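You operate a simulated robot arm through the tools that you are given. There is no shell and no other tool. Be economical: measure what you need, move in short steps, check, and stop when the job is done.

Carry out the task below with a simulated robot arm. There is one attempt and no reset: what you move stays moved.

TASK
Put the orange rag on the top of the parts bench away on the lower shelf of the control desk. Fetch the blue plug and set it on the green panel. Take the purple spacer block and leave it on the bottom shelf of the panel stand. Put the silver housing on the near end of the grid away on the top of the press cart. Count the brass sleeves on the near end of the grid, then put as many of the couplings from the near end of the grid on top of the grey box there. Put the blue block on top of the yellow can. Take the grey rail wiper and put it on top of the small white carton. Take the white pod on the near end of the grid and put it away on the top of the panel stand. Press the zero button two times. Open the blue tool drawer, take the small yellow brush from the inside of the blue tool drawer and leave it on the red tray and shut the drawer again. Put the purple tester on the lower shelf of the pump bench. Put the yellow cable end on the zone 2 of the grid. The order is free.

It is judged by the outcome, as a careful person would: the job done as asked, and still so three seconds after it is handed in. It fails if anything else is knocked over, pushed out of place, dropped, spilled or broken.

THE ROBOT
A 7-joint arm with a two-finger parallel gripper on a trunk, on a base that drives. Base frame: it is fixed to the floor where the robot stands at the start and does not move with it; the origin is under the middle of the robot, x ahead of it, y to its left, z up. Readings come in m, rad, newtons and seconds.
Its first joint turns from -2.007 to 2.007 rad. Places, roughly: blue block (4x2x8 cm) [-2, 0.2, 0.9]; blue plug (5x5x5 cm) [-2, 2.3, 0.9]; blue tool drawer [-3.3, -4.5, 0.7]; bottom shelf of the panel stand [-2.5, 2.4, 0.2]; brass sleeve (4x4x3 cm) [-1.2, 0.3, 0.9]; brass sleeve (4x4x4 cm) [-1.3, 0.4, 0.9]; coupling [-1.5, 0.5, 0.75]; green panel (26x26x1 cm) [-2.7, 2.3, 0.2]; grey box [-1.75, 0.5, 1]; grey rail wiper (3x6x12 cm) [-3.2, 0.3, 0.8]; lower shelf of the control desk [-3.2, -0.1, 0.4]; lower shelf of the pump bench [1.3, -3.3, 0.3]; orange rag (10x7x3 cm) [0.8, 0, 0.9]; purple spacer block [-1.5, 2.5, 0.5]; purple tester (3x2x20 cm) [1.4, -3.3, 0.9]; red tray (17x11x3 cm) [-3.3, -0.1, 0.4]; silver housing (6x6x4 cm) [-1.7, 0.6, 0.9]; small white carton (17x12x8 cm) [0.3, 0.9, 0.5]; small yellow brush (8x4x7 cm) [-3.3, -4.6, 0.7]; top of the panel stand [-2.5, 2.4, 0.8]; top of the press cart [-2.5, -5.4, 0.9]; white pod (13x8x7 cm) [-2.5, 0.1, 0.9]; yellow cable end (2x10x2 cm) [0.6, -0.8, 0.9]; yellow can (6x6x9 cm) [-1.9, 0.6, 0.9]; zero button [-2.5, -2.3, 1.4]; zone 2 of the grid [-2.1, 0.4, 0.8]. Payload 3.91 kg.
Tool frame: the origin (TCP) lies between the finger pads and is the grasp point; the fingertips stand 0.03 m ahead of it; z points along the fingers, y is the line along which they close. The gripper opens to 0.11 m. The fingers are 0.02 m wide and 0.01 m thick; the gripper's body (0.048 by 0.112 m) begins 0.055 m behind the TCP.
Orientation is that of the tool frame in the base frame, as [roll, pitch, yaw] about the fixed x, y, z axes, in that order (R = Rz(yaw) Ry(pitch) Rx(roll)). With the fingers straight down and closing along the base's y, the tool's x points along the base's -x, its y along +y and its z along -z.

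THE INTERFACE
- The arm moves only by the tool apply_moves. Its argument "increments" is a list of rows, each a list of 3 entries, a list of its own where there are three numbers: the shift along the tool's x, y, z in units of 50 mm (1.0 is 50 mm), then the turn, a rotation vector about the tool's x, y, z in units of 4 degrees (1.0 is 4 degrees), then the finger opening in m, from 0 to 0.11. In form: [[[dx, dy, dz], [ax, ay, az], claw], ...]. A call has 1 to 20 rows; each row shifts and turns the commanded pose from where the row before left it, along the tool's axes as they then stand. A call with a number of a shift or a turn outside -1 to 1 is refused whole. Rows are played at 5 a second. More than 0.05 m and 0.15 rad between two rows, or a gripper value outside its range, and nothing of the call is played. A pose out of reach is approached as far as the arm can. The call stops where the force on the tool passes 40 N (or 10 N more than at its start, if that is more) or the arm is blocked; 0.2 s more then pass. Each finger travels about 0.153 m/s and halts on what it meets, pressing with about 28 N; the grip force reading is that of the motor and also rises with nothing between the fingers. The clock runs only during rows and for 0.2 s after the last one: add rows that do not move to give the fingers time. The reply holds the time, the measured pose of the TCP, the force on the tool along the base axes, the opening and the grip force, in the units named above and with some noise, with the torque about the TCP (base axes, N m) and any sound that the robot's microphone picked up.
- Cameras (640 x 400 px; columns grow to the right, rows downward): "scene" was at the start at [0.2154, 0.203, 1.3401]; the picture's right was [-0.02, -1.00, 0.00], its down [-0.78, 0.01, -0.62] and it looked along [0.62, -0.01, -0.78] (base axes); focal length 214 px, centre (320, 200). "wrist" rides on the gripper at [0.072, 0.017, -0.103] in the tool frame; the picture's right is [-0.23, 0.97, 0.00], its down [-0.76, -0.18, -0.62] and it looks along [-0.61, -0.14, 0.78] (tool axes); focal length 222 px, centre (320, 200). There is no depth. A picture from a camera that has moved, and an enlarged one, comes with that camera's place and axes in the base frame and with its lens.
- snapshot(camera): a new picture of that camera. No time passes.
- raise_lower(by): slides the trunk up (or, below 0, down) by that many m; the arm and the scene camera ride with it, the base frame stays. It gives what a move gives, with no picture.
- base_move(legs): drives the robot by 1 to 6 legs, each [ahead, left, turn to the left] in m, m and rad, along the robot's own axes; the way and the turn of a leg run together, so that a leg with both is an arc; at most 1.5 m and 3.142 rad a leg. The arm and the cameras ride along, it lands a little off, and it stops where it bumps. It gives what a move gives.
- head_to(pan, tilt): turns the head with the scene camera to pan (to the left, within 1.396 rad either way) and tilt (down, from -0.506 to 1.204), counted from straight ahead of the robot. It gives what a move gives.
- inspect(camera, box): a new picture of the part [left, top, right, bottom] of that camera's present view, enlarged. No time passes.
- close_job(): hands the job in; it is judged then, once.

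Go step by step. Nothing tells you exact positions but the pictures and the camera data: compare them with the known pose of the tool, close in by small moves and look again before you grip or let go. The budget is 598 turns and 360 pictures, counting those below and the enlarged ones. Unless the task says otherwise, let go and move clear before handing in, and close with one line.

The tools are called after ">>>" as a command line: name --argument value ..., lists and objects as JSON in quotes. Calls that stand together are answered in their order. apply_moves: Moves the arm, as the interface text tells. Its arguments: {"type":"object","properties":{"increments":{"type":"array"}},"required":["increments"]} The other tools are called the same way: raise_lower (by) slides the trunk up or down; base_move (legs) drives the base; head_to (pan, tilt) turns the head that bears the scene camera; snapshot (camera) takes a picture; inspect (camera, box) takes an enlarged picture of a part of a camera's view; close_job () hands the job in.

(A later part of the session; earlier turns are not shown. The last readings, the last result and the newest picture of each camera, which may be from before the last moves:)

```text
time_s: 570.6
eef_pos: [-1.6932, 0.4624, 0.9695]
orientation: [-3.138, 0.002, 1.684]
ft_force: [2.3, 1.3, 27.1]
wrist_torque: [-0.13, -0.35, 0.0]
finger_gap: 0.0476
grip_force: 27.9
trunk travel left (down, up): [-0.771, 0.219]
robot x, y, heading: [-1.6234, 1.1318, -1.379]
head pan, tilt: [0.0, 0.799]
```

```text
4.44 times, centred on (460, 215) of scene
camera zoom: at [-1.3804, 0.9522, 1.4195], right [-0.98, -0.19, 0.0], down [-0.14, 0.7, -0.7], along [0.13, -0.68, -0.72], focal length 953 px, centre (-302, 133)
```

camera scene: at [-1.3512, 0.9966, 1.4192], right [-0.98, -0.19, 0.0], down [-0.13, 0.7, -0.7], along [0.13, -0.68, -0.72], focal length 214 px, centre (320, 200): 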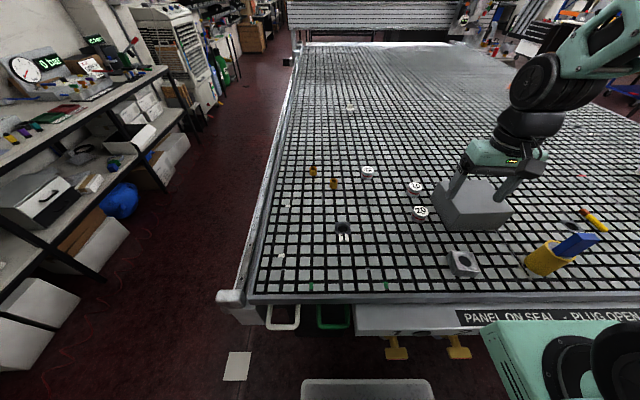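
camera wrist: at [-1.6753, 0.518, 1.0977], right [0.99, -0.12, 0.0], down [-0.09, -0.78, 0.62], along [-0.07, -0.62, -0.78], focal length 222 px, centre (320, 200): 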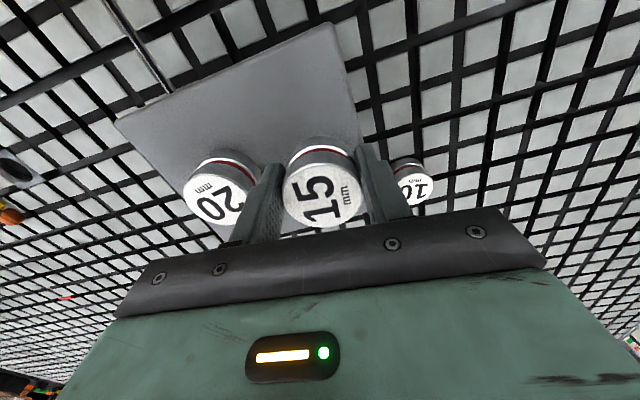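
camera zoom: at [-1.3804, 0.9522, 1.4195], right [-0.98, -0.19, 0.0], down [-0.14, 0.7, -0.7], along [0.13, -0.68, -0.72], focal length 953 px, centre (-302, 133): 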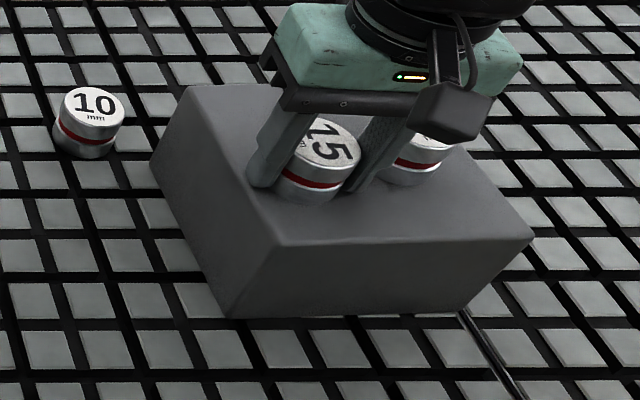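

Contact. I relieve the pressure, open just enough and rise.

>>> apply_moves --increments '[[[0, 0, -0.05], [0, 0, 0], 0.0], [[0, 0, 0], [0, 0, 0], 0.054], [[0, 0, 0], [0, 0, 0], 0.058], [[0, 0, 0], [0, 0, 0], 0.058], [[0, 0, -0.5], [0, 0, 0], 0.058], [[0, 0, -1], [0, 0, 0], 0.058], [[0, 0, -1], [0, 0, 0], 0.058], [[0, 0, 0], [0, 0, 0], 0.058]]'

>>> snapshot --camera "scene"

>>> inspect --camera "scene" --box '[400, 170, 520, 260]'

>>> snapshot --camera "wrist"

```text
time_s: 572.4
eef_pos: [-1.6933, 0.4627, 1.0944]
orientation: [-3.138, -0.001, 1.684]
ft_force: [0.2, -0.2, 0.0]
wrist_torque: [0.02, 0.0, 0.01]
finger_gap: 0.058
grip_force: 0.1
trunk travel left (down, up): [-0.771, 0.219]
robot x, y, heading: [-1.6267, 1.1305, -1.378]
head pan, tilt: [0.0, 0.799]
```

```text
108 pictures are left
camera scene: at [-1.3806, 0.9511, 1.4191], right [-0.98, -0.19, 0.0], down [-0.14, 0.7, -0.7], along [0.13, -0.68, -0.72], focal length 214 px, centre (320, 200)
```

scene: 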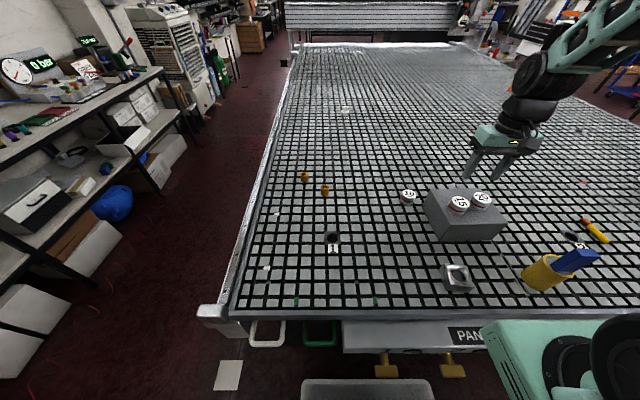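

```text
4.44 times, centred on (460, 215) of scene
camera zoom: at [-1.3806, 0.9511, 1.4191], right [-0.98, -0.19, 0.0], down [-0.14, 0.7, -0.7], along [0.13, -0.68, -0.72], focal length 953 px, centre (-302, 133)
```

zoom: 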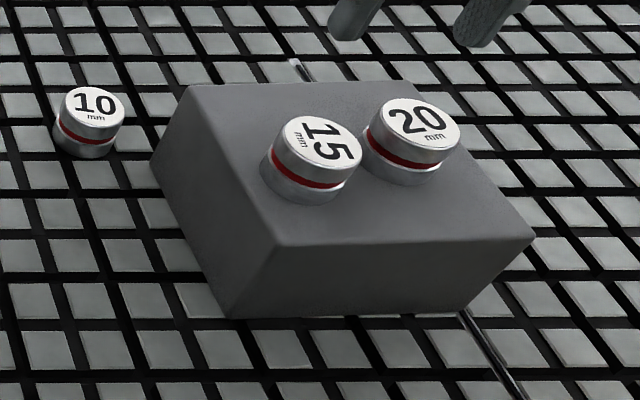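

```text
106 pictures are left
camera wrist: at [-1.6843, 0.5371, 1.1988], right [0.99, -0.12, 0.0], down [-0.09, -0.78, 0.62], along [-0.07, -0.62, -0.78], focal length 222 px, centre (320, 200)
```

wrist: 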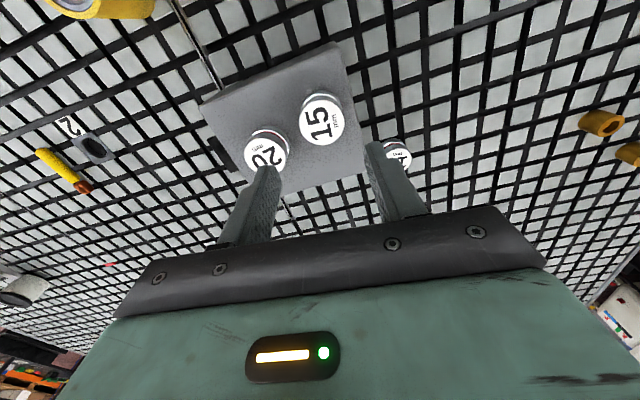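

Both couplings stand on the box. Next the white pod near [-2.5, 0.1]: I raise the hand and strafe 0.94 m west along the grid.

>>> apply_moves --increments '[[[0, 0, -1], [0, 0, 0], 0.09], [[0, 0, 0], [0, 0, 0], 0.09]]'

>>> base_move --legs '[[0, -0.94, 0]]'

>>> snapshot --camera "wrist"

>>> snapshot --camera "scene"

```text
time_s: 573.0
eef_pos: [-1.6924, 0.4616, 1.1436]
orientation: [-3.139, -0.002, 1.686]
ft_force: [-0.2, -1.2, -0.3]
wrist_torque: [0.04, -0.01, -0.02]
finger_gap: 0.0897
grip_force: 0.2
trunk travel left (down, up): [-0.771, 0.219]
robot x, y, heading: [-1.6255, 1.1308, -1.376]
head pan, tilt: [0.0, 0.799]
```

```text
time_s: 577.9
eef_pos: [-2.6062, 0.2828, 1.1443]
orientation: [-3.138, -0.003, 1.686]
ft_force: [0.2, 1.0, 0.8]
wrist_torque: [-0.02, 0.01, 0.0]
finger_gap: 0.0901
grip_force: 0.1
trunk travel left (down, up): [-0.771, 0.219]
robot x, y, heading: [-2.5348, 0.9548, -1.383]
head pan, tilt: [0.0, 0.799]
```

```text
105 pictures are left
camera wrist: at [-2.5963, 0.3573, 1.2474], right [0.99, -0.11, 0.0], down [-0.09, -0.78, 0.62], along [-0.07, -0.62, -0.78], focal length 222 px, centre (320, 200)
```

wrist: 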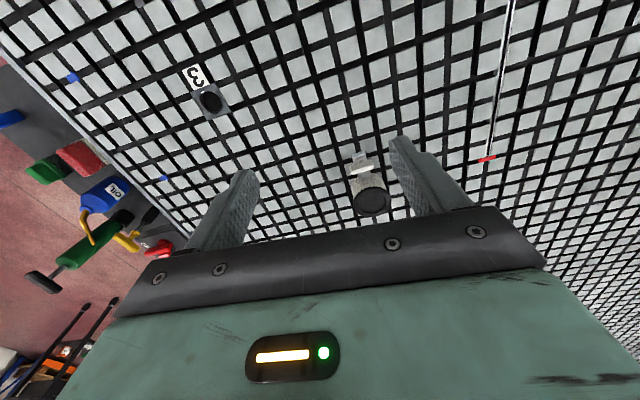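

```text
104 pictures are left
camera scene: at [-2.2937, 0.7722, 1.4191], right [-0.98, -0.19, 0.0], down [-0.14, 0.7, -0.7], along [0.13, -0.68, -0.72], focal length 214 px, centre (320, 200)
```

scene: 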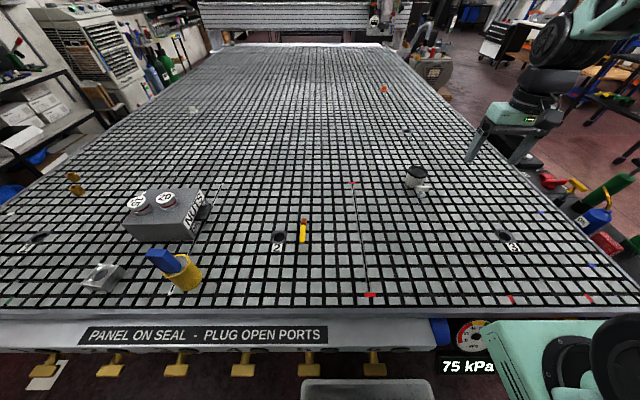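

The pod (dark lid, spout pointing north) is centred at about [-2.526, 0.083]. I go above it with the gripper fully open and descend partway.

>>> apply_moves --increments '[[[-0.83, 0.23, 0], [0, 0, 0], 0.11], [[-0.83, 0.23, 0], [0, 0, 0], 0.11], [[-0.83, 0.23, 0], [0, 0, 0], 0.11], [[-0.83, 0.23, 0], [0, 0, 0], 0.11], [[-0.83, 0.22, 0], [0, 0, 0], 0.11], [[0, 0, 1], [0, 0, 0], 0.11], [[0, 0, 1], [0, 0, 0], 0.11], [[0, 0, 0.8], [0, 0, 0], 0.11], [[0, 0, 0], [0, 0, 0], 0.11]]'

>>> snapshot --camera "wrist"

```text
time_s: 579.9
eef_pos: [-2.5236, 0.0841, 1.0009]
orientation: [-3.14, -0.003, 1.687]
ft_force: [-1.2, 0.3, 0.1]
wrist_torque: [-0.02, -0.01, 0.01]
finger_gap: 0.1102
grip_force: 0.1
trunk travel left (down, up): [-0.771, 0.219]
robot x, y, heading: [-2.5332, 0.9488, -1.374]
head pan, tilt: [0.0, 0.799]
```

```text
103 pictures are left
camera wrist: at [-2.5155, 0.1577, 1.1051], right [0.99, -0.11, 0.0], down [-0.09, -0.78, 0.62], along [-0.07, -0.62, -0.78], focal length 222 px, centre (320, 200)
```

wrist: 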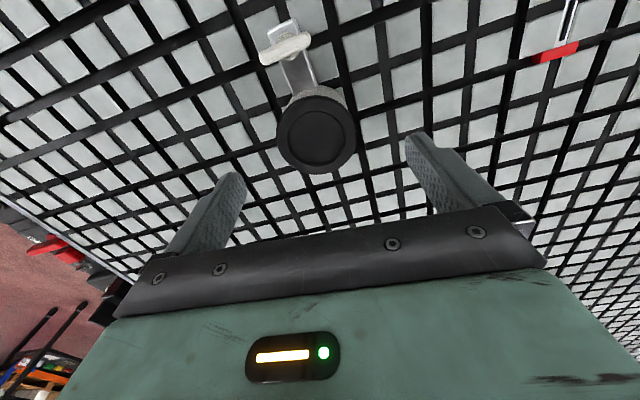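

>>> apply_moves --increments '[[[0, -0.05, 0.9], [0, 0, 0], 0.11], [[0, 0, 0.9], [0, 0, 0], 0.11], [[0, 0, 0.5], [0, 0, 0], 0.11], [[0, 0, 0], [0, 0, 0], 0.06], [[0, 0, 0], [0, 0, 0], 0.04], [[0, 0, 0], [0, 0, 0], 0.04], [[0, 0, 0], [0, 0, 0], 0.04]]'

>>> snapshot --camera "wrist"

```text
time_s: 581.5
eef_pos: [-2.5285, 0.0843, 0.8856]
orientation: [-3.141, -0.003, 1.686]
ft_force: [0.9, 0.2, 0.1]
wrist_torque: [0.01, -0.02, -0.02]
finger_gap: 0.069
grip_force: 28.3
trunk travel left (down, up): [-0.771, 0.219]
robot x, y, heading: [-2.5387, 0.9488, -1.38]
head pan, tilt: [0.0, 0.799]
```

```text
102 pictures are left
camera wrist: at [-2.5192, 0.1572, 0.9901], right [0.99, -0.11, 0.0], down [-0.09, -0.78, 0.62], along [-0.07, -0.62, -0.78], focal length 222 px, centre (320, 200)
```

wrist: 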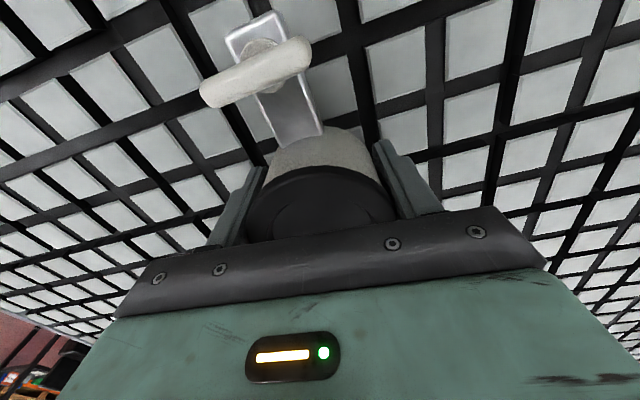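

Gripped (0.069 m). I lift, retract, back into the aisle and turn around to face the panel stand.

>>> apply_moves --increments '[[[0, 0, -1], [0, 0, 0], 0.04], [[0, 0, -1], [0, 0, 0], 0.04], [[0, 0, -1], [0, 0, 0], 0.04], [[0, 0, -1], [0, 0, 0], 0.04], [[1, 0, 0], [0, 0, 0], 0.04], [[1, 0, 0], [0, 0, 0], 0.04], [[1, 0, 0], [0, 0, 0], 0.04], [[1, 0, 0], [0, 0, 0], 0.04], [[1, 0, 0], [0, 0, 0], 0.04], [[1, 0, 0], [0, 0, 0], 0.04], [[1, 0, 0], [0, 0, 0], 0.04], [[0, 0, 0], [0, 0, 0], 0.04]]'

>>> base_move --legs '[[-0.35, 0, 0], [0, 0, 3.14]]'

>>> head_to --pan 0.0 --tilt 0.7

>>> snapshot --camera "scene"

```text
time_s: 584.1
eef_pos: [-2.5668, 0.4306, 1.0883]
orientation: [-3.137, -0.002, 1.687]
ft_force: [-0.3, 1.0, -2.4]
wrist_torque: [-0.01, -0.02, 0.0]
finger_gap: 0.0692
grip_force: 27.4
trunk travel left (down, up): [-0.771, 0.219]
robot x, y, heading: [-2.5367, 0.9485, -1.377]
head pan, tilt: [0.0, 0.799]
```

```text
time_s: 593.6
eef_pos: [-2.5399, 1.8199, 1.0886]
orientation: [-3.137, -0.001, -1.519]
ft_force: [0.3, 0.1, -2.2]
wrist_torque: [-0.02, 0.05, 0.01]
finger_gap: 0.0691
grip_force: 28.5
trunk travel left (down, up): [-0.771, 0.219]
robot x, y, heading: [-2.6036, 1.2996, 1.704]
head pan, tilt: [0.0, 0.799]
```

```text
time_s: 594.3
eef_pos: [-2.5386, 1.8208, 1.088]
orientation: [-3.139, -0.002, -1.519]
ft_force: [-0.2, -1.0, -2.4]
wrist_torque: [-0.02, 0.0, -0.01]
finger_gap: 0.069
grip_force: 27.8
trunk travel left (down, up): [-0.771, 0.219]
robot x, y, heading: [-2.6051, 1.3008, 1.701]
head pan, tilt: [0.0, 0.7]
```

```text
101 pictures are left
camera scene: at [-2.839, 1.4979, 1.4273], right [0.99, 0.13, 0.0], down [0.09, -0.64, -0.76], along [-0.1, 0.76, -0.64], focal length 214 px, centre (320, 200)
```

scene: 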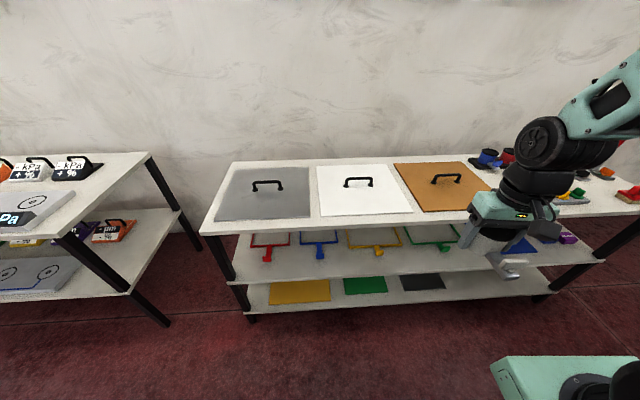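

The stand's top has three panels; I shift right to see the free area further east.

>>> base_move --legs '[[0, -0.35, 0.066]]'

>>> head_to --pan -0.1 --tilt 0.75

>>> snapshot --camera "scene"

>>> inspect --camera "scene" --box '[300, 110, 620, 290]'

```text
time_s: 596.5
eef_pos: [-2.2332, 1.8802, 1.0878]
orientation: [-3.139, -0.002, -1.454]
ft_force: [0.6, -0.2, -3.3]
wrist_torque: [0.02, 0.03, 0.02]
finger_gap: 0.0693
grip_force: 27.5
trunk travel left (down, up): [-0.771, 0.219]
robot x, y, heading: [-2.2648, 1.3563, 1.771]
head pan, tilt: [0.0, 0.7]
```

```text
time_s: 597.2
eef_pos: [-2.2328, 1.8813, 1.0884]
orientation: [-3.139, -0.001, -1.452]
ft_force: [0.5, 0.6, -2.0]
wrist_torque: [0.0, 0.0, -0.01]
finger_gap: 0.0689
grip_force: 27.9
trunk travel left (down, up): [-0.771, 0.219]
robot x, y, heading: [-2.2619, 1.3575, 1.77]
head pan, tilt: [-0.099, 0.75]
```

```text
100 pictures are left
camera scene: at [-2.5027, 1.5383, 1.4231], right [1.0, 0.1, 0.0], down [0.07, -0.68, -0.73], along [-0.07, 0.73, -0.68], focal length 214 px, centre (320, 200)
```

scene: 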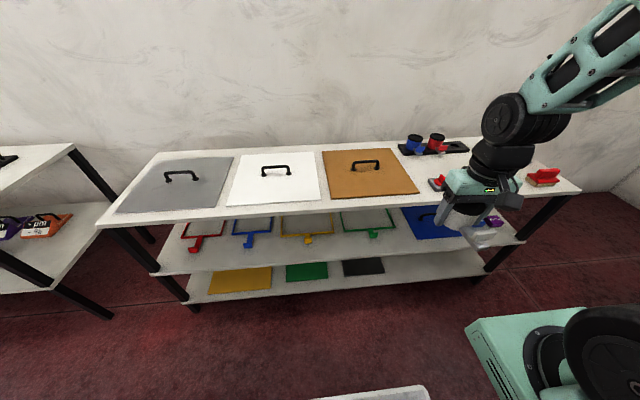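

```text
2.00 times, centred on (460, 200) of scene
camera zoom: at [-2.5027, 1.5383, 1.4231], right [1.0, 0.1, 0.0], down [0.07, -0.68, -0.73], along [-0.07, 0.73, -0.68], focal length 429 px, centre (40, 200)
```

zoom: 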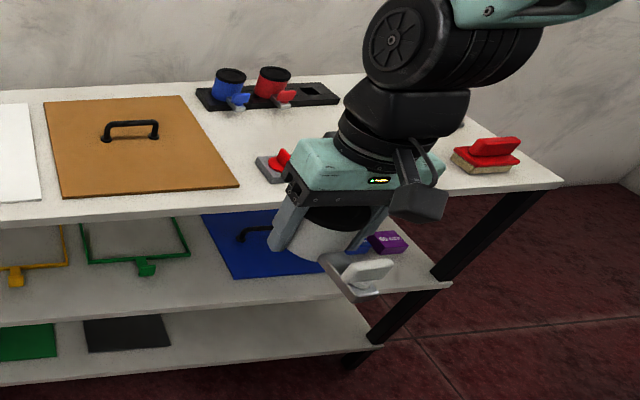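

There's a free spot right of the brown panel, in front of the pod rack, around [-2.115, 2.455] (top z≈0.85). I move closer and view from the wrist camera.

>>> base_move --legs '[[0, -0.2, 0], [0.25, 0, 0]]'

>>> apply_moves --increments '[[[-1, 0.1, 0], [0, 0, 0], 0.04], [[-1, 0.1, 0], [0, 0, 0], 0.04], [[-1, 0.1, 0], [0, 0, 0], 0.04], [[-0.8, 0.1, 0], [0, 0, 0], 0.04], [[0, 0, 0], [0, 0, 0], 0.04]]'

>>> snapshot --camera "wrist"

>>> snapshot --camera "scene"

```text
time_s: 600.2
eef_pos: [-2.0884, 2.1667, 1.0876]
orientation: [-3.138, -0.002, -1.452]
ft_force: [-0.7, 0.0, -2.7]
wrist_torque: [0.01, 0.02, 0.01]
finger_gap: 0.069
grip_force: 28.0
trunk travel left (down, up): [-0.771, 0.219]
robot x, y, heading: [-2.1208, 1.6413, 1.766]
head pan, tilt: [-0.099, 0.75]
```

```text
refused: row 1 steps farther than a row can; nothing moved
```

```text
98 pictures are left
camera wrist: at [-2.0969, 2.0931, 1.1921], right [-0.99, 0.11, 0.0], down [0.08, 0.78, 0.62], along [0.07, 0.62, -0.78], focal length 222 px, centre (320, 200)
```

wrist: 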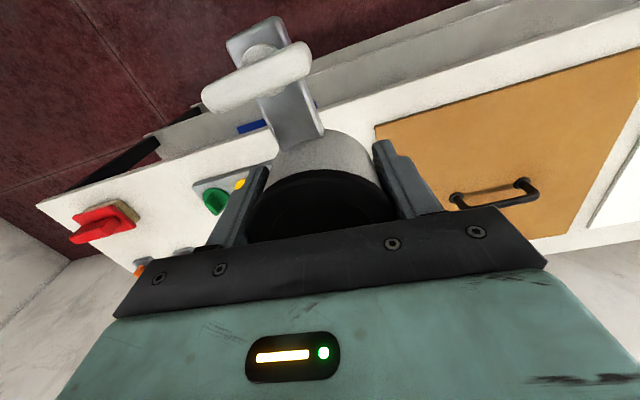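

```text
97 pictures are left
camera scene: at [-2.3582, 1.8242, 1.4231], right [1.0, 0.1, 0.0], down [0.07, -0.68, -0.73], along [-0.07, 0.73, -0.68], focal length 214 px, centre (320, 200)
```

scene: 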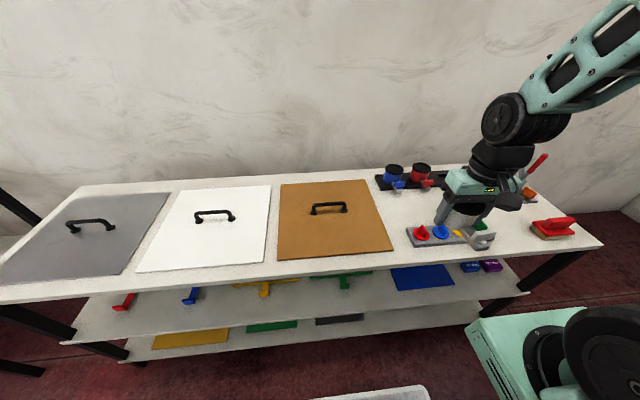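

>>> apply_moves --increments '[[[-0.963, -0.03, 0], [0, 0, 0], 0.04], [[-0.963, -0.03, 0], [0, 0, 0], 0.04], [[-0.963, -0.03, 0], [0, 0, 0], 0.04], [[-0.963, -0.03, 0], [0, 0, 0], 0.04], [[-0.963, -0.03, 0], [0, 0, 0], 0.04], [[-0.963, -0.03, 0], [0, 0, 0], 0.04], [[0, 0, 1], [0, 0, 0], 0.04], [[0, 0, 1], [0, 0, 0], 0.04], [[0, 0, 0], [0, 0, 0], 0.04]]'

>>> snapshot --camera "wrist"

>>> inspect --camera "scene" --box '[340, 130, 520, 270]'

```text
time_s: 602.2
eef_pos: [-2.1095, 2.4533, 0.9887]
orientation: [-3.14, -0.002, -1.452]
ft_force: [-1.2, 0.1, -2.6]
wrist_torque: [0.01, 0.02, 0.02]
finger_gap: 0.0692
grip_force: 28.0
trunk travel left (down, up): [-0.771, 0.219]
robot x, y, heading: [-2.1219, 1.644, 1.768]
head pan, tilt: [-0.099, 0.75]
```

```text
96 pictures are left
camera wrist: at [-2.1182, 2.3794, 1.0924], right [-0.99, 0.11, 0.0], down [0.09, 0.78, 0.62], along [0.07, 0.62, -0.78], focal length 222 px, centre (320, 200)
```

wrist: 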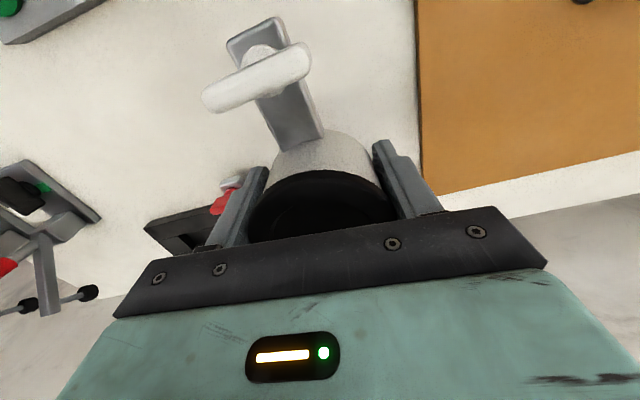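

```text
2.86 times, centred on (430, 200) of scene
camera zoom: at [-2.3582, 1.8244, 1.4231], right [1.0, 0.1, 0.0], down [0.07, -0.68, -0.73], along [-0.07, 0.73, -0.68], focal length 613 px, centre (6, 200)
```

zoom: 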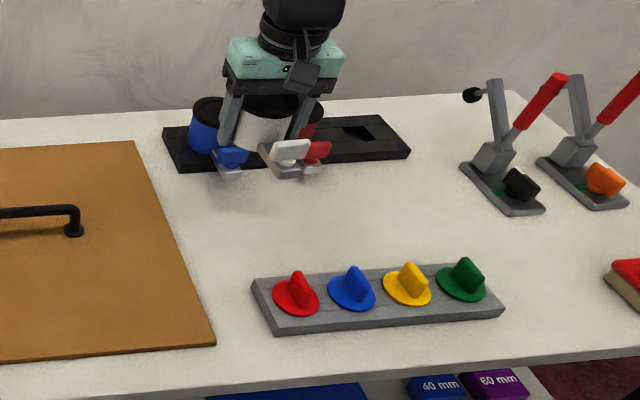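

Lowering here would touch the blue pod's spout. I move 3 cm south and turn the pod 40° so its own spout points to the free gap beside the plug rack.

>>> apply_moves --increments '[[[0.6, -0.15, 0], [0, 0, 0], 0.04], [[0, 0, 0], [0, 0, 1], 0.04], [[0, 0, 0], [0, 0, 1], 0.04], [[0, 0, 0], [0, 0, 1], 0.04], [[0, 0, 0], [0, 0, 1], 0.04], [[0, 0, 0], [0, 0, 1], 0.04], [[0, 0, 0], [0, 0, 1], 0.04], [[0, 0, 0], [0, 0, 1], 0.04], [[0, 0, 0], [0, 0, 1], 0.04], [[0, 0, 0], [0, 0, 1], 0.04], [[0, 0, 0], [0, 0, 1], 0.04], [[0, 0, 0.7], [0, 0, 0], 0.04], [[0, 0, 0.7], [0, 0, 0], 0.04], [[0, 0, 0], [0, 0, 0], 0.04]]'

>>> inspect --camera "scene" --box '[340, 130, 520, 270]'

```text
time_s: 605.2
eef_pos: [-2.1025, 2.4269, 0.9191]
orientation: [-3.138, 0.0, -2.152]
ft_force: [0.6, 0.3, -3.6]
wrist_torque: [0.03, 0.02, -0.02]
finger_gap: 0.0691
grip_force: 27.7
trunk travel left (down, up): [-0.771, 0.219]
robot x, y, heading: [-2.1162, 1.6431, 1.769]
head pan, tilt: [-0.099, 0.75]
```

```text
2.86 times, centred on (430, 200) of scene
camera zoom: at [-2.3582, 1.8243, 1.4231], right [1.0, 0.1, 0.0], down [0.07, -0.68, -0.73], along [-0.07, 0.73, -0.68], focal length 613 px, centre (6, 200)
```

zoom: 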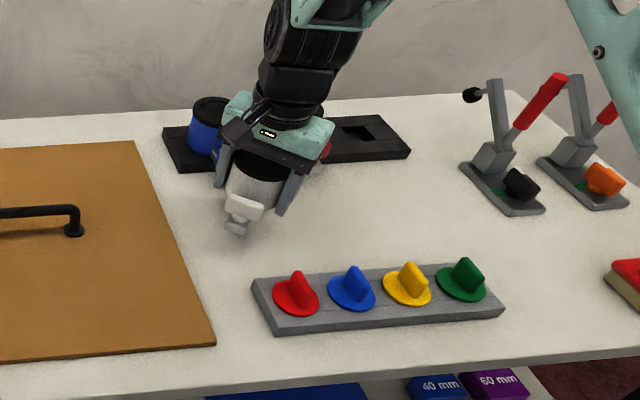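

>>> apply_moves --increments '[[[0, 0, 0.4], [0, 0, 0], 0.04], [[0, 0, 0.1], [0, 0, 0], 0.04], [[0, 0, 0.1], [0, 0, 0], 0.04], [[0, 0, 0.1], [0, 0, 0], 0.04], [[0, 0, 0], [0, 0, 0], 0.04]]'

```text
time_s: 606.4
eef_pos: [-2.1026, 2.4245, 0.886]
orientation: [-3.141, 0.003, -2.151]
ft_force: [0.2, -4.3, 17.3]
wrist_torque: [-0.12, 0.05, -0.01]
finger_gap: 0.069
grip_force: 28.2
trunk travel left (down, up): [-0.771, 0.219]
robot x, y, heading: [-2.1177, 1.6459, 1.768]
head pan, tilt: [-0.099, 0.75]
```

It stands on the top (z≈0.847). I open and rise.

>>> apply_moves --increments '[[[0, 0, -0.03], [0, 0, 0], 0.075], [[0, 0, 0], [0, 0, 0], 0.09], [[0, 0, 0], [0, 0, 0], 0.09], [[0, 0, -0.6], [0, 0, 0], 0.09], [[0, 0, -1], [0, 0, 0], 0.09], [[0, 0, -1], [0, 0, 0], 0.09], [[0, 0, -0.4], [0, 0, 0], 0.06], [[0, 0, 0], [0, 0, 0], 0.06]]'

>>> inspect --camera "scene" --box '[340, 130, 520, 270]'

```text
time_s: 608.2
eef_pos: [-2.1016, 2.4262, 1.0346]
orientation: [-3.138, 0.0, -2.151]
ft_force: [-0.3, 0.4, 0.0]
wrist_torque: [0.01, 0.0, -0.01]
finger_gap: 0.0601
grip_force: 0.1
trunk travel left (down, up): [-0.771, 0.219]
robot x, y, heading: [-2.1222, 1.6451, 1.768]
head pan, tilt: [-0.099, 0.75]
```

```text
2.86 times, centred on (430, 200) of scene
camera zoom: at [-2.3582, 1.8242, 1.4232], right [1.0, 0.1, 0.0], down [0.07, -0.68, -0.73], along [-0.07, 0.73, -0.68], focal length 613 px, centre (6, 200)
```

zoom: 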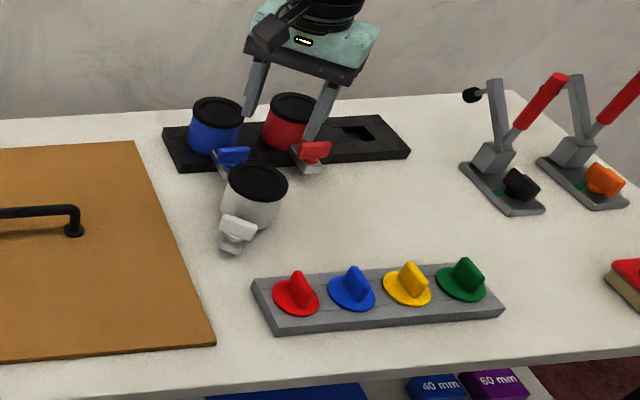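

Pod is put away. Now the blue plug in the rack at about [-2.008, 2.298]: I turn the tool back and look from above.

>>> apply_moves --increments '[[[0, 0, 0], [0, 0, -1], 0.06], [[0, 0, 0], [0, 0, -1], 0.06], [[0, 0, 0], [0, 0, -1], 0.06], [[0, 0, 0], [0, 0, -1], 0.06], [[0, 0, 0], [0, 0, -1], 0.06], [[0, 0, 0], [0, 0, -1], 0.06], [[0, 0, 0], [0, 0, -1], 0.06], [[0, 0, 0], [0, 0, -1], 0.06], [[0, 0, 0], [0, 0, -1], 0.06], [[0, 0, 0], [0, 0, -1], 0.06], [[0.69, -0.39, 0], [0, 0, 0], 0.06], [[0.69, -0.39, 0], [0, 0, 0], 0.06], [[0.69, -0.39, 0], [0, 0, 0], 0.06], [[0.69, -0.39, 0], [0, 0, 0], 0.06], [[0, 0, 0.4], [0, 0, 0], 0.06], [[0, 0, 0], [0, 0, 0], 0.06]]'

>>> snapshot --camera "wrist"

```text
time_s: 611.6
eef_pos: [-2.0078, 2.2971, 1.0146]
orientation: [-3.138, -0.001, -1.452]
ft_force: [-0.2, 0.4, -0.5]
wrist_torque: [-0.05, -0.04, 0.0]
finger_gap: 0.0599
grip_force: 0.1
trunk travel left (down, up): [-0.771, 0.219]
robot x, y, heading: [-2.1213, 1.6451, 1.769]
head pan, tilt: [-0.099, 0.75]
```

```text
92 pictures are left
camera wrist: at [-2.0169, 2.2232, 1.1181], right [-0.99, 0.11, 0.0], down [0.09, 0.78, 0.62], along [0.07, 0.62, -0.78], focal length 222 px, centre (320, 200)
```

wrist: 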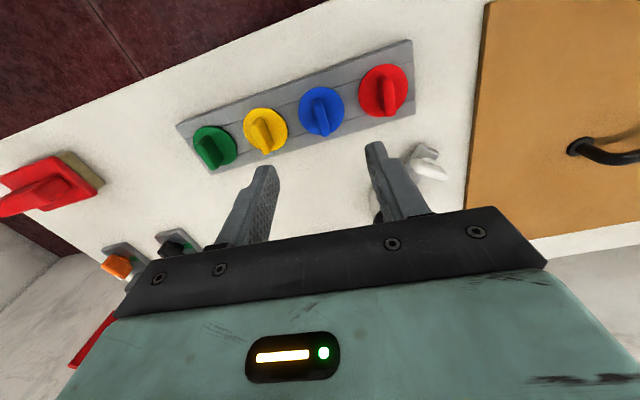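

The plug's fin runs along my approach, so closing sideways pinches it. I descend with a narrow opening.

>>> apply_moves --increments '[[[0, 0.04, 0.9], [0, 0, 0], 0.036], [[0, 0, 0.75], [0, 0, 0], 0.036], [[0, 0, 0], [0, 0, 0], 0.036]]'

>>> snapshot --camera "wrist"

>>> inspect --camera "scene" --box '[400, 190, 500, 250]'

```text
time_s: 612.4
eef_pos: [-2.0097, 2.2961, 0.933]
orientation: [-3.138, -0.001, -1.452]
ft_force: [-0.4, 0.6, 0.0]
wrist_torque: [0.0, -0.03, -0.02]
finger_gap: 0.0362
grip_force: 0.0
trunk travel left (down, up): [-0.771, 0.219]
robot x, y, heading: [-2.1161, 1.6427, 1.766]
head pan, tilt: [-0.099, 0.75]
```

```text
91 pictures are left
camera wrist: at [-2.0181, 2.223, 1.0359], right [-0.99, 0.11, 0.0], down [0.08, 0.78, 0.62], along [0.07, 0.62, -0.78], focal length 222 px, centre (320, 200)
```

wrist: 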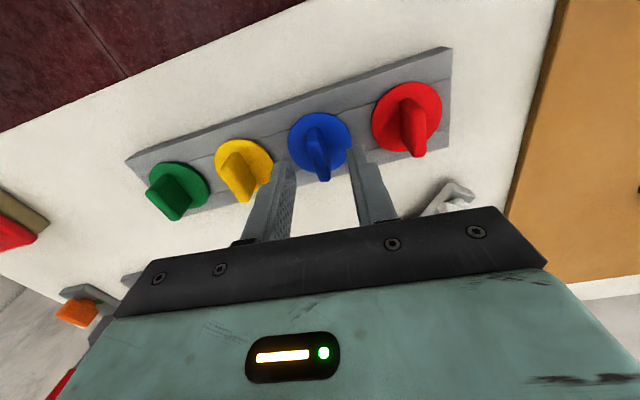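

```text
6.40 times, centred on (450, 220) of scene
camera zoom: at [-2.3582, 1.8241, 1.4232], right [1.0, 0.1, 0.0], down [0.07, -0.68, -0.73], along [-0.07, 0.73, -0.68], focal length 1373 px, centre (-512, 72)
```

zoom: 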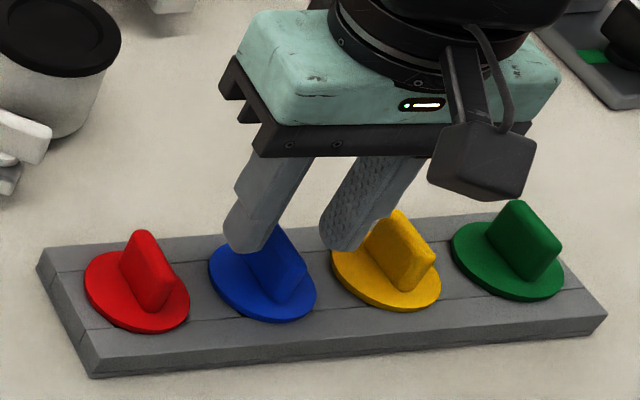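

>>> apply_moves --increments '[[[0, 0, 0.3], [0, 0, 0], 0.036], [[0, 0, 0.1], [0, 0, 0], 0.036], [[0, 0, 0], [0, 0, 0], 0.01], [[0, 0, 0], [0, 0, 0], 0.0], [[0, 0, 0], [0, 0, 0], 0.0]]'

>>> inspect --camera "scene" --box '[400, 190, 500, 250]'

```text
time_s: 613.6
eef_pos: [-2.0109, 2.2962, 0.9125]
orientation: [-3.139, -0.001, -1.453]
ft_force: [0.1, 0.5, 2.0]
wrist_torque: [0.05, -0.01, 0.0]
finger_gap: 0.0088
grip_force: 28.3
trunk travel left (down, up): [-0.771, 0.219]
robot x, y, heading: [-2.1172, 1.6384, 1.766]
head pan, tilt: [-0.099, 0.75]
```

```text
6.40 times, centred on (450, 220) of scene
camera zoom: at [-2.3581, 1.8243, 1.4232], right [1.0, 0.1, 0.0], down [0.07, -0.68, -0.73], along [-0.07, 0.73, -0.68], focal length 1373 px, centre (-512, 72)
```

zoom: 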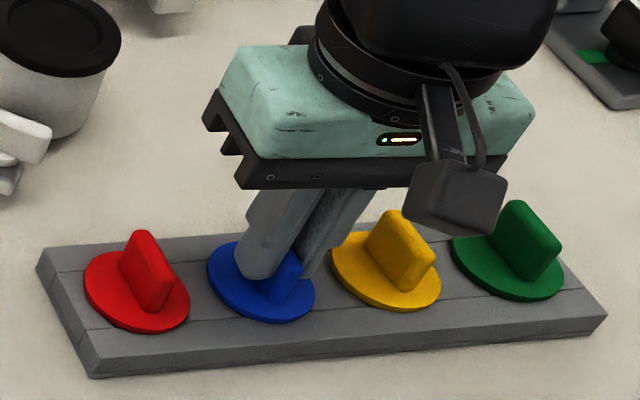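

The fin is gripped. I lift the plug out, pull back from the stand and strafe west towards the green panel on the bottom shelf.

>>> apply_moves --increments '[[[0, 0, -0.6], [0, 0, 0], 0.0], [[0, 0, -1], [0, 0, 0], 0.0], [[0, 0, -1], [0, 0, 0], 0.0], [[0, 0, 0], [0, 0, 0], 0.0]]'

>>> base_move --legs '[[-0.38, 0, 0], [0, 0.62, 0]]'

>>> snapshot --camera "wrist"

```text
time_s: 614.6
eef_pos: [-2.0122, 2.2971, 1.0421]
orientation: [-3.141, -0.005, -1.451]
ft_force: [-0.1, 0.2, -0.7]
wrist_torque: [0.02, 0.02, 0.0]
finger_gap: 0.0086
grip_force: 28.0
trunk travel left (down, up): [-0.771, 0.219]
robot x, y, heading: [-2.1211, 1.641, 1.767]
head pan, tilt: [-0.099, 0.75]
```

```text
time_s: 620.1
eef_pos: [-2.5377, 1.8052, 1.0417]
orientation: [-3.139, -0.001, -1.461]
ft_force: [0.0, 1.0, 0.3]
wrist_torque: [0.02, 0.01, 0.0]
finger_gap: 0.0086
grip_force: 28.1
trunk travel left (down, up): [-0.771, 0.219]
robot x, y, heading: [-2.6532, 1.1549, 1.759]
head pan, tilt: [-0.099, 0.75]
```

```text
88 pictures are left
camera wrist: at [-2.5468, 1.732, 1.1455], right [-0.99, 0.12, 0.0], down [0.09, 0.78, 0.62], along [0.08, 0.62, -0.78], focal length 222 px, centre (320, 200)
```

wrist: 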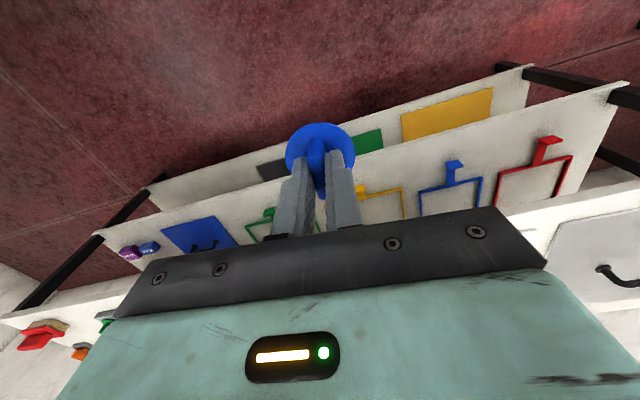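

I tilt the tool 60° forward and lower the trunk to the bottom shelf's level in front of the stand.

>>> apply_moves --increments '[[[0, 0, 0], [0, -1, 0], 0.0], [[0, 0, 0], [0, -1, 0], 0.0], [[0, 0, 0], [0, -1, 0], 0.0], [[0, 0, 0], [0, -1, 0], 0.0], [[0, 0, 0], [0, -1, 0], 0.0], [[0, 0, 0], [0, -1, 0], 0.0], [[0, 0, 0], [0, -1, 0], 0.0], [[0, 0, 0], [0, -1, 0], 0.0], [[0, 0, 0], [0, -1, 0], 0.0], [[0, 0, 0], [0, -1, 0], 0.0], [[0, 0, 0], [0, -1, 0], 0.0], [[0, 0, 0], [0, -1, 0], 0.0], [[0, 0, 0], [0, -1, 0], 0.0], [[0, 0, 0], [0, -1, 0], 0.0], [[0, 0, 0], [0, -1, 0], 0.0], [[0, 0, 0], [0, 0, 0], 0.0]]'

>>> raise_lower --by -0.4

>>> raise_lower --by -0.27

>>> snapshot --camera "wrist"

>>> snapshot --camera "scene"

```text
time_s: 623.5
eef_pos: [-2.5308, 1.8372, 1.0394]
orientation: [-3.136, 1.046, -1.455]
ft_force: [-0.2, -0.6, -0.8]
wrist_torque: [-0.02, 0.01, 0.0]
finger_gap: 0.0089
grip_force: 27.7
out of reach, approached as far as the arm can: row 11, 12, 13, 14, 15
trunk travel left (down, up): [-0.771, 0.219]
robot x, y, heading: [-2.6545, 1.1529, 1.76]
head pan, tilt: [-0.099, 0.75]
```

```text
time_s: 627.3
eef_pos: [-2.5306, 1.837, 0.6376]
orientation: [-3.137, 1.049, -1.457]
ft_force: [0.4, -0.3, -1.0]
wrist_torque: [-0.02, 0.0, -0.01]
finger_gap: 0.0088
grip_force: 27.1
trunk travel left (down, up): [-0.371, 0.619]
robot x, y, heading: [-2.6486, 1.1541, 1.76]
head pan, tilt: [-0.099, 0.75]
```

```text
time_s: 630.1
eef_pos: [-2.5304, 1.8366, 0.3691]
orientation: [-3.134, 1.045, -1.458]
ft_force: [-0.3, -0.5, 0.2]
wrist_torque: [-0.02, 0.02, 0.01]
finger_gap: 0.0089
grip_force: 28.4
trunk travel left (down, up): [-0.101, 0.889]
robot x, y, heading: [-2.6516, 1.1508, 1.764]
head pan, tilt: [-0.099, 0.75]
```

```text
87 pictures are left
camera wrist: at [-2.5334, 1.7104, 0.3584], right [-0.98, 0.01, 0.19], down [0.19, -0.14, 0.97], along [0.03, 0.99, 0.13], focal length 222 px, centre (320, 200)
```

wrist: 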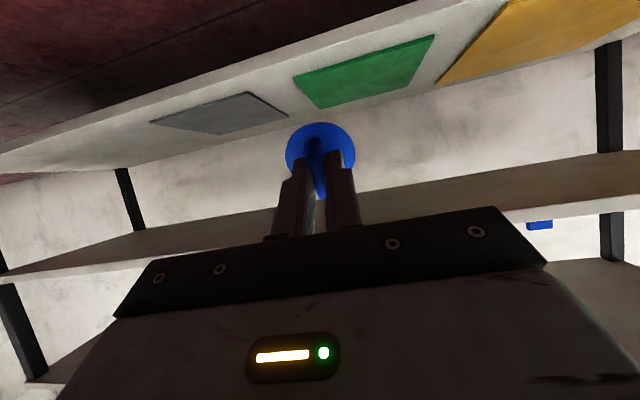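

```text
86 pictures are left
camera scene: at [-2.8883, 1.3348, 0.7532], right [1.0, 0.09, 0.0], down [0.06, -0.68, -0.73], along [-0.07, 0.73, -0.68], focal length 214 px, centre (320, 200)
```

scene: 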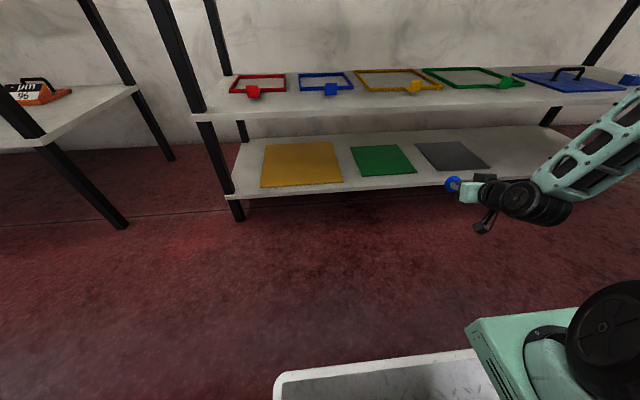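

Excellent view: green panel centre ≈ [-2.68, 2.23], z≈0.2. I sidestep 7.5 cm left, drive 0.25 m ahead and check.

>>> base_move --legs '[[0, 0.076, 0], [0.25, 0, 0]]'

>>> snapshot --camera "wrist"

>>> inspect --camera "scene" --box '[320, 90, 600, 260]'

```text
time_s: 632.5
eef_pos: [-2.6476, 2.0709, 0.3689]
orientation: [-3.136, 1.046, -1.462]
ft_force: [0.1, 0.0, -0.4]
wrist_torque: [0.02, -0.01, -0.01]
finger_gap: 0.0087
grip_force: 28.3
trunk travel left (down, up): [-0.101, 0.889]
robot x, y, heading: [-2.7715, 1.3854, 1.755]
head pan, tilt: [-0.099, 0.75]
```

```text
85 pictures are left
camera wrist: at [-2.6507, 1.9452, 0.3583], right [-0.98, 0.01, 0.19], down [0.19, -0.14, 0.97], along [0.04, 0.99, 0.13], focal length 222 px, centre (320, 200)
```

wrist: 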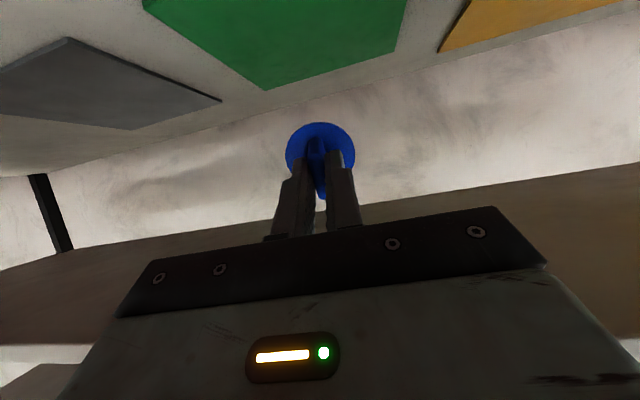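

```text
2.29 times, centred on (460, 175) of scene
camera zoom: at [-3.0077, 1.5715, 0.7531], right [1.0, 0.08, 0.0], down [0.06, -0.68, -0.73], along [-0.06, 0.73, -0.68], focal length 490 px, centre (0, 257)
```

zoom: 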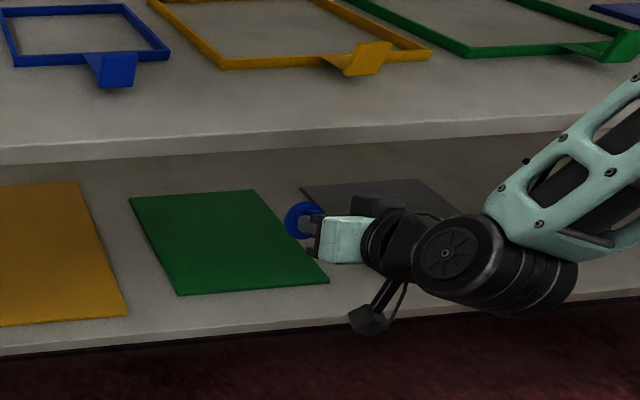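

>>> apply_moves --increments '[[[-0.425, 0, 0.736], [0, 0, 0], 0.0], [[-0.425, 0, 0.736], [0, 0, 0], 0.0], [[0.58, 0, 0.333], [0, 0, 0], 0.0], [[0.58, 0, 0.333], [0, 0, 0], 0.0], [[0.35, 0, 0.2], [0, 0, 0], 0.0], [[0, 0, 0], [0, 0, 0], 0.0]]'

>>> inspect --camera "scene" --box '[360, 120, 560, 260]'

```text
time_s: 633.9
eef_pos: [-2.6543, 2.1561, 0.2803]
orientation: [-3.136, 1.046, -1.464]
ft_force: [0.1, -0.4, -0.1]
wrist_torque: [-0.02, -0.01, -0.03]
finger_gap: 0.0086
grip_force: 28.0
trunk travel left (down, up): [-0.101, 0.889]
robot x, y, heading: [-2.7696, 1.3879, 1.756]
head pan, tilt: [-0.099, 0.75]
```

```text
2.86 times, centred on (460, 190) of scene
camera zoom: at [-3.0077, 1.5715, 0.7531], right [1.0, 0.08, 0.0], down [0.06, -0.68, -0.73], along [-0.06, 0.73, -0.68], focal length 613 px, centre (-80, 229)
```

zoom: 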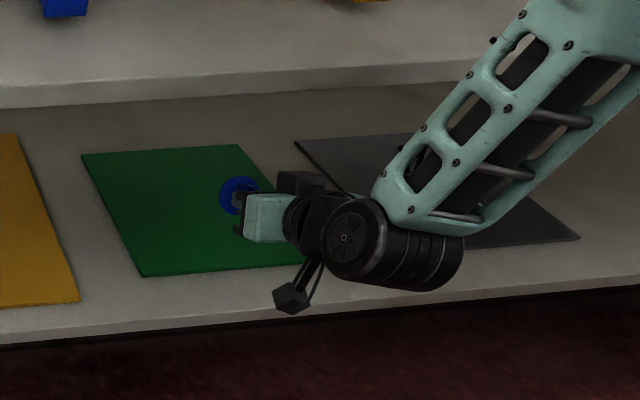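

>>> apply_moves --increments '[[[0, 0.6, 0], [0, 0, 0], 0.0], [[0.17, 0, 0.1], [0, 0, 0], 0.0], [[0.17, 0, 0.1], [0, 0, 0], 0.0], [[0.09, 0, 0.05], [0, 0, 0], 0.0], [[0.09, 0, 0.05], [0, 0, 0], 0.0], [[0, 0, 0], [0, 0, 0], 0.0]]'

>>> inspect --camera "scene" --box '[360, 140, 480, 230]'

```text
time_s: 635.3
eef_pos: [-2.6854, 2.1524, 0.2509]
orientation: [-3.138, 1.046, -1.462]
ft_force: [0.0, 0.2, -0.5]
wrist_torque: [0.02, -0.01, 0.02]
finger_gap: 0.0087
grip_force: 27.9
trunk travel left (down, up): [-0.101, 0.889]
robot x, y, heading: [-2.7725, 1.3866, 1.756]
head pan, tilt: [-0.099, 0.75]
```

```text
4.44 times, centred on (420, 185) of scene
camera zoom: at [-3.0077, 1.5715, 0.7531], right [1.0, 0.08, 0.0], down [0.06, -0.68, -0.73], along [-0.06, 0.73, -0.68], focal length 953 px, centre (-124, 267)
```

zoom: 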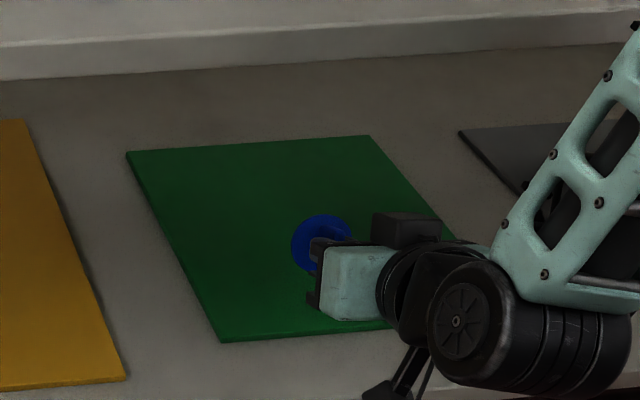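

>>> apply_moves --increments '[[[0.09, 0, 0.05], [0, 0, 0], 0.0], [[0.09, 0, 0.05], [0, 0, 0], 0.0], [[0.09, 0, 0.05], [0, 0, 0], 0.0], [[0.09, 0, 0.05], [0, 0, 0], 0.0], [[0, 0, 0], [0, 0, 0], 0.0]]'

```text
time_s: 636.5
eef_pos: [-2.6861, 2.1513, 0.2304]
orientation: [-3.136, 1.044, -1.461]
ft_force: [0.6, 0.5, 0.3]
wrist_torque: [0.0, -0.04, 0.0]
finger_gap: 0.0089
grip_force: 28.1
trunk travel left (down, up): [-0.101, 0.889]
robot x, y, heading: [-2.7722, 1.3864, 1.757]
head pan, tilt: [-0.099, 0.75]
```

>>> apply_moves --increments '[[[0.09, 0, 0.05], [0, 0, 0], 0.0], [[0.09, 0, 0.05], [0, 0, 0], 0.0], [[0.09, 0, 0.05], [0, 0, 0], 0.0], [[0, 0, 0], [0, 0, 0], 0.0]]'

>>> snapshot --camera "wrist"

```text
time_s: 637.5
eef_pos: [-2.6848, 2.1532, 0.2205]
orientation: [-3.134, 1.057, -1.46]
ft_force: [-0.3, -9.1, 17.4]
wrist_torque: [0.09, 0.05, 0.02]
finger_gap: 0.0088
grip_force: 28.0
trunk travel left (down, up): [-0.101, 0.889]
robot x, y, heading: [-2.7711, 1.3865, 1.752]
head pan, tilt: [-0.099, 0.75]
stopped in row 4: the force on the tool passed its limit (the readings are from after the stop); the commanded pose is now the measured one
```

```text
81 pictures are left
camera wrist: at [-2.6889, 2.0283, 0.2078], right [-0.98, 0.01, 0.19], down [0.19, -0.15, 0.97], along [0.04, 0.99, 0.15], focal length 222 px, centre (320, 200)
```

wrist: 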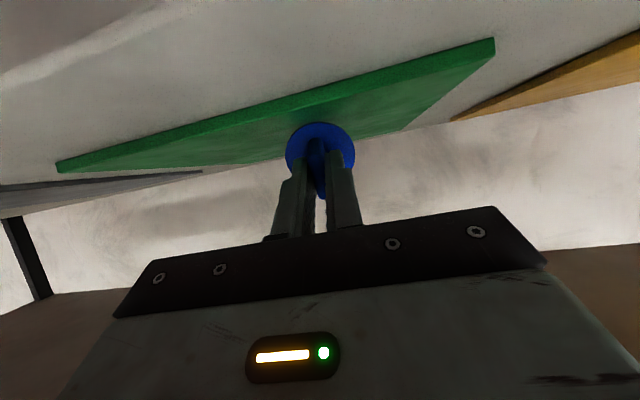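

The plug touches the panel. I open slightly, wait, and retreat straight back.

>>> apply_moves --increments '[[[0, 0, 0], [0, 0, 0], 0.02], [[0, 0, 0], [0, 0, 0], 0.035], [[0, 0, 0], [0, 0, 0], 0.035], [[0, 0, 0], [0, 0, 0], 0.035], [[0.25, 0, -0.43], [0, 0, 0], 0.035], [[0.43, 0, -0.74], [0, 0, 0], 0.035], [[0.43, 0, -0.74], [0, 0, 0], 0.035], [[0, 0, 0], [0, 0, 0], 0.035]]'

>>> inspect --camera "scene" --box '[340, 120, 500, 240]'

```text
time_s: 639.3
eef_pos: [-2.6726, 2.0441, 0.2166]
orientation: [-3.135, 1.054, -1.462]
ft_force: [-0.2, 0.2, 0.4]
wrist_torque: [0.0, 0.01, 0.0]
finger_gap: 0.0349
grip_force: 0.1
trunk travel left (down, up): [-0.101, 0.889]
robot x, y, heading: [-2.7711, 1.385, 1.753]
head pan, tilt: [-0.099, 0.75]
```

```text
3.33 times, centred on (420, 180) of scene
camera zoom: at [-3.0076, 1.5713, 0.7532], right [1.0, 0.08, 0.0], down [0.06, -0.68, -0.73], along [-0.06, 0.73, -0.68], focal length 715 px, centre (-13, 267)
```

zoom: 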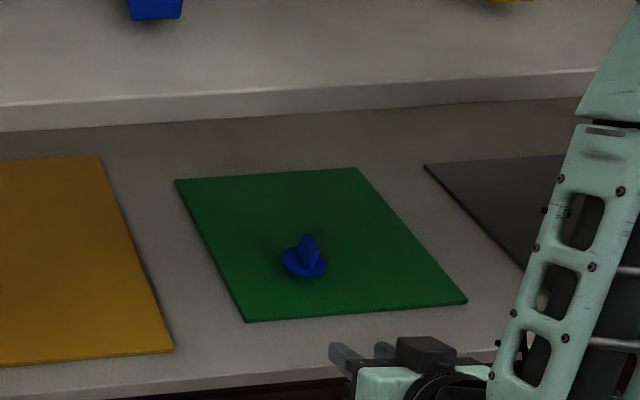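

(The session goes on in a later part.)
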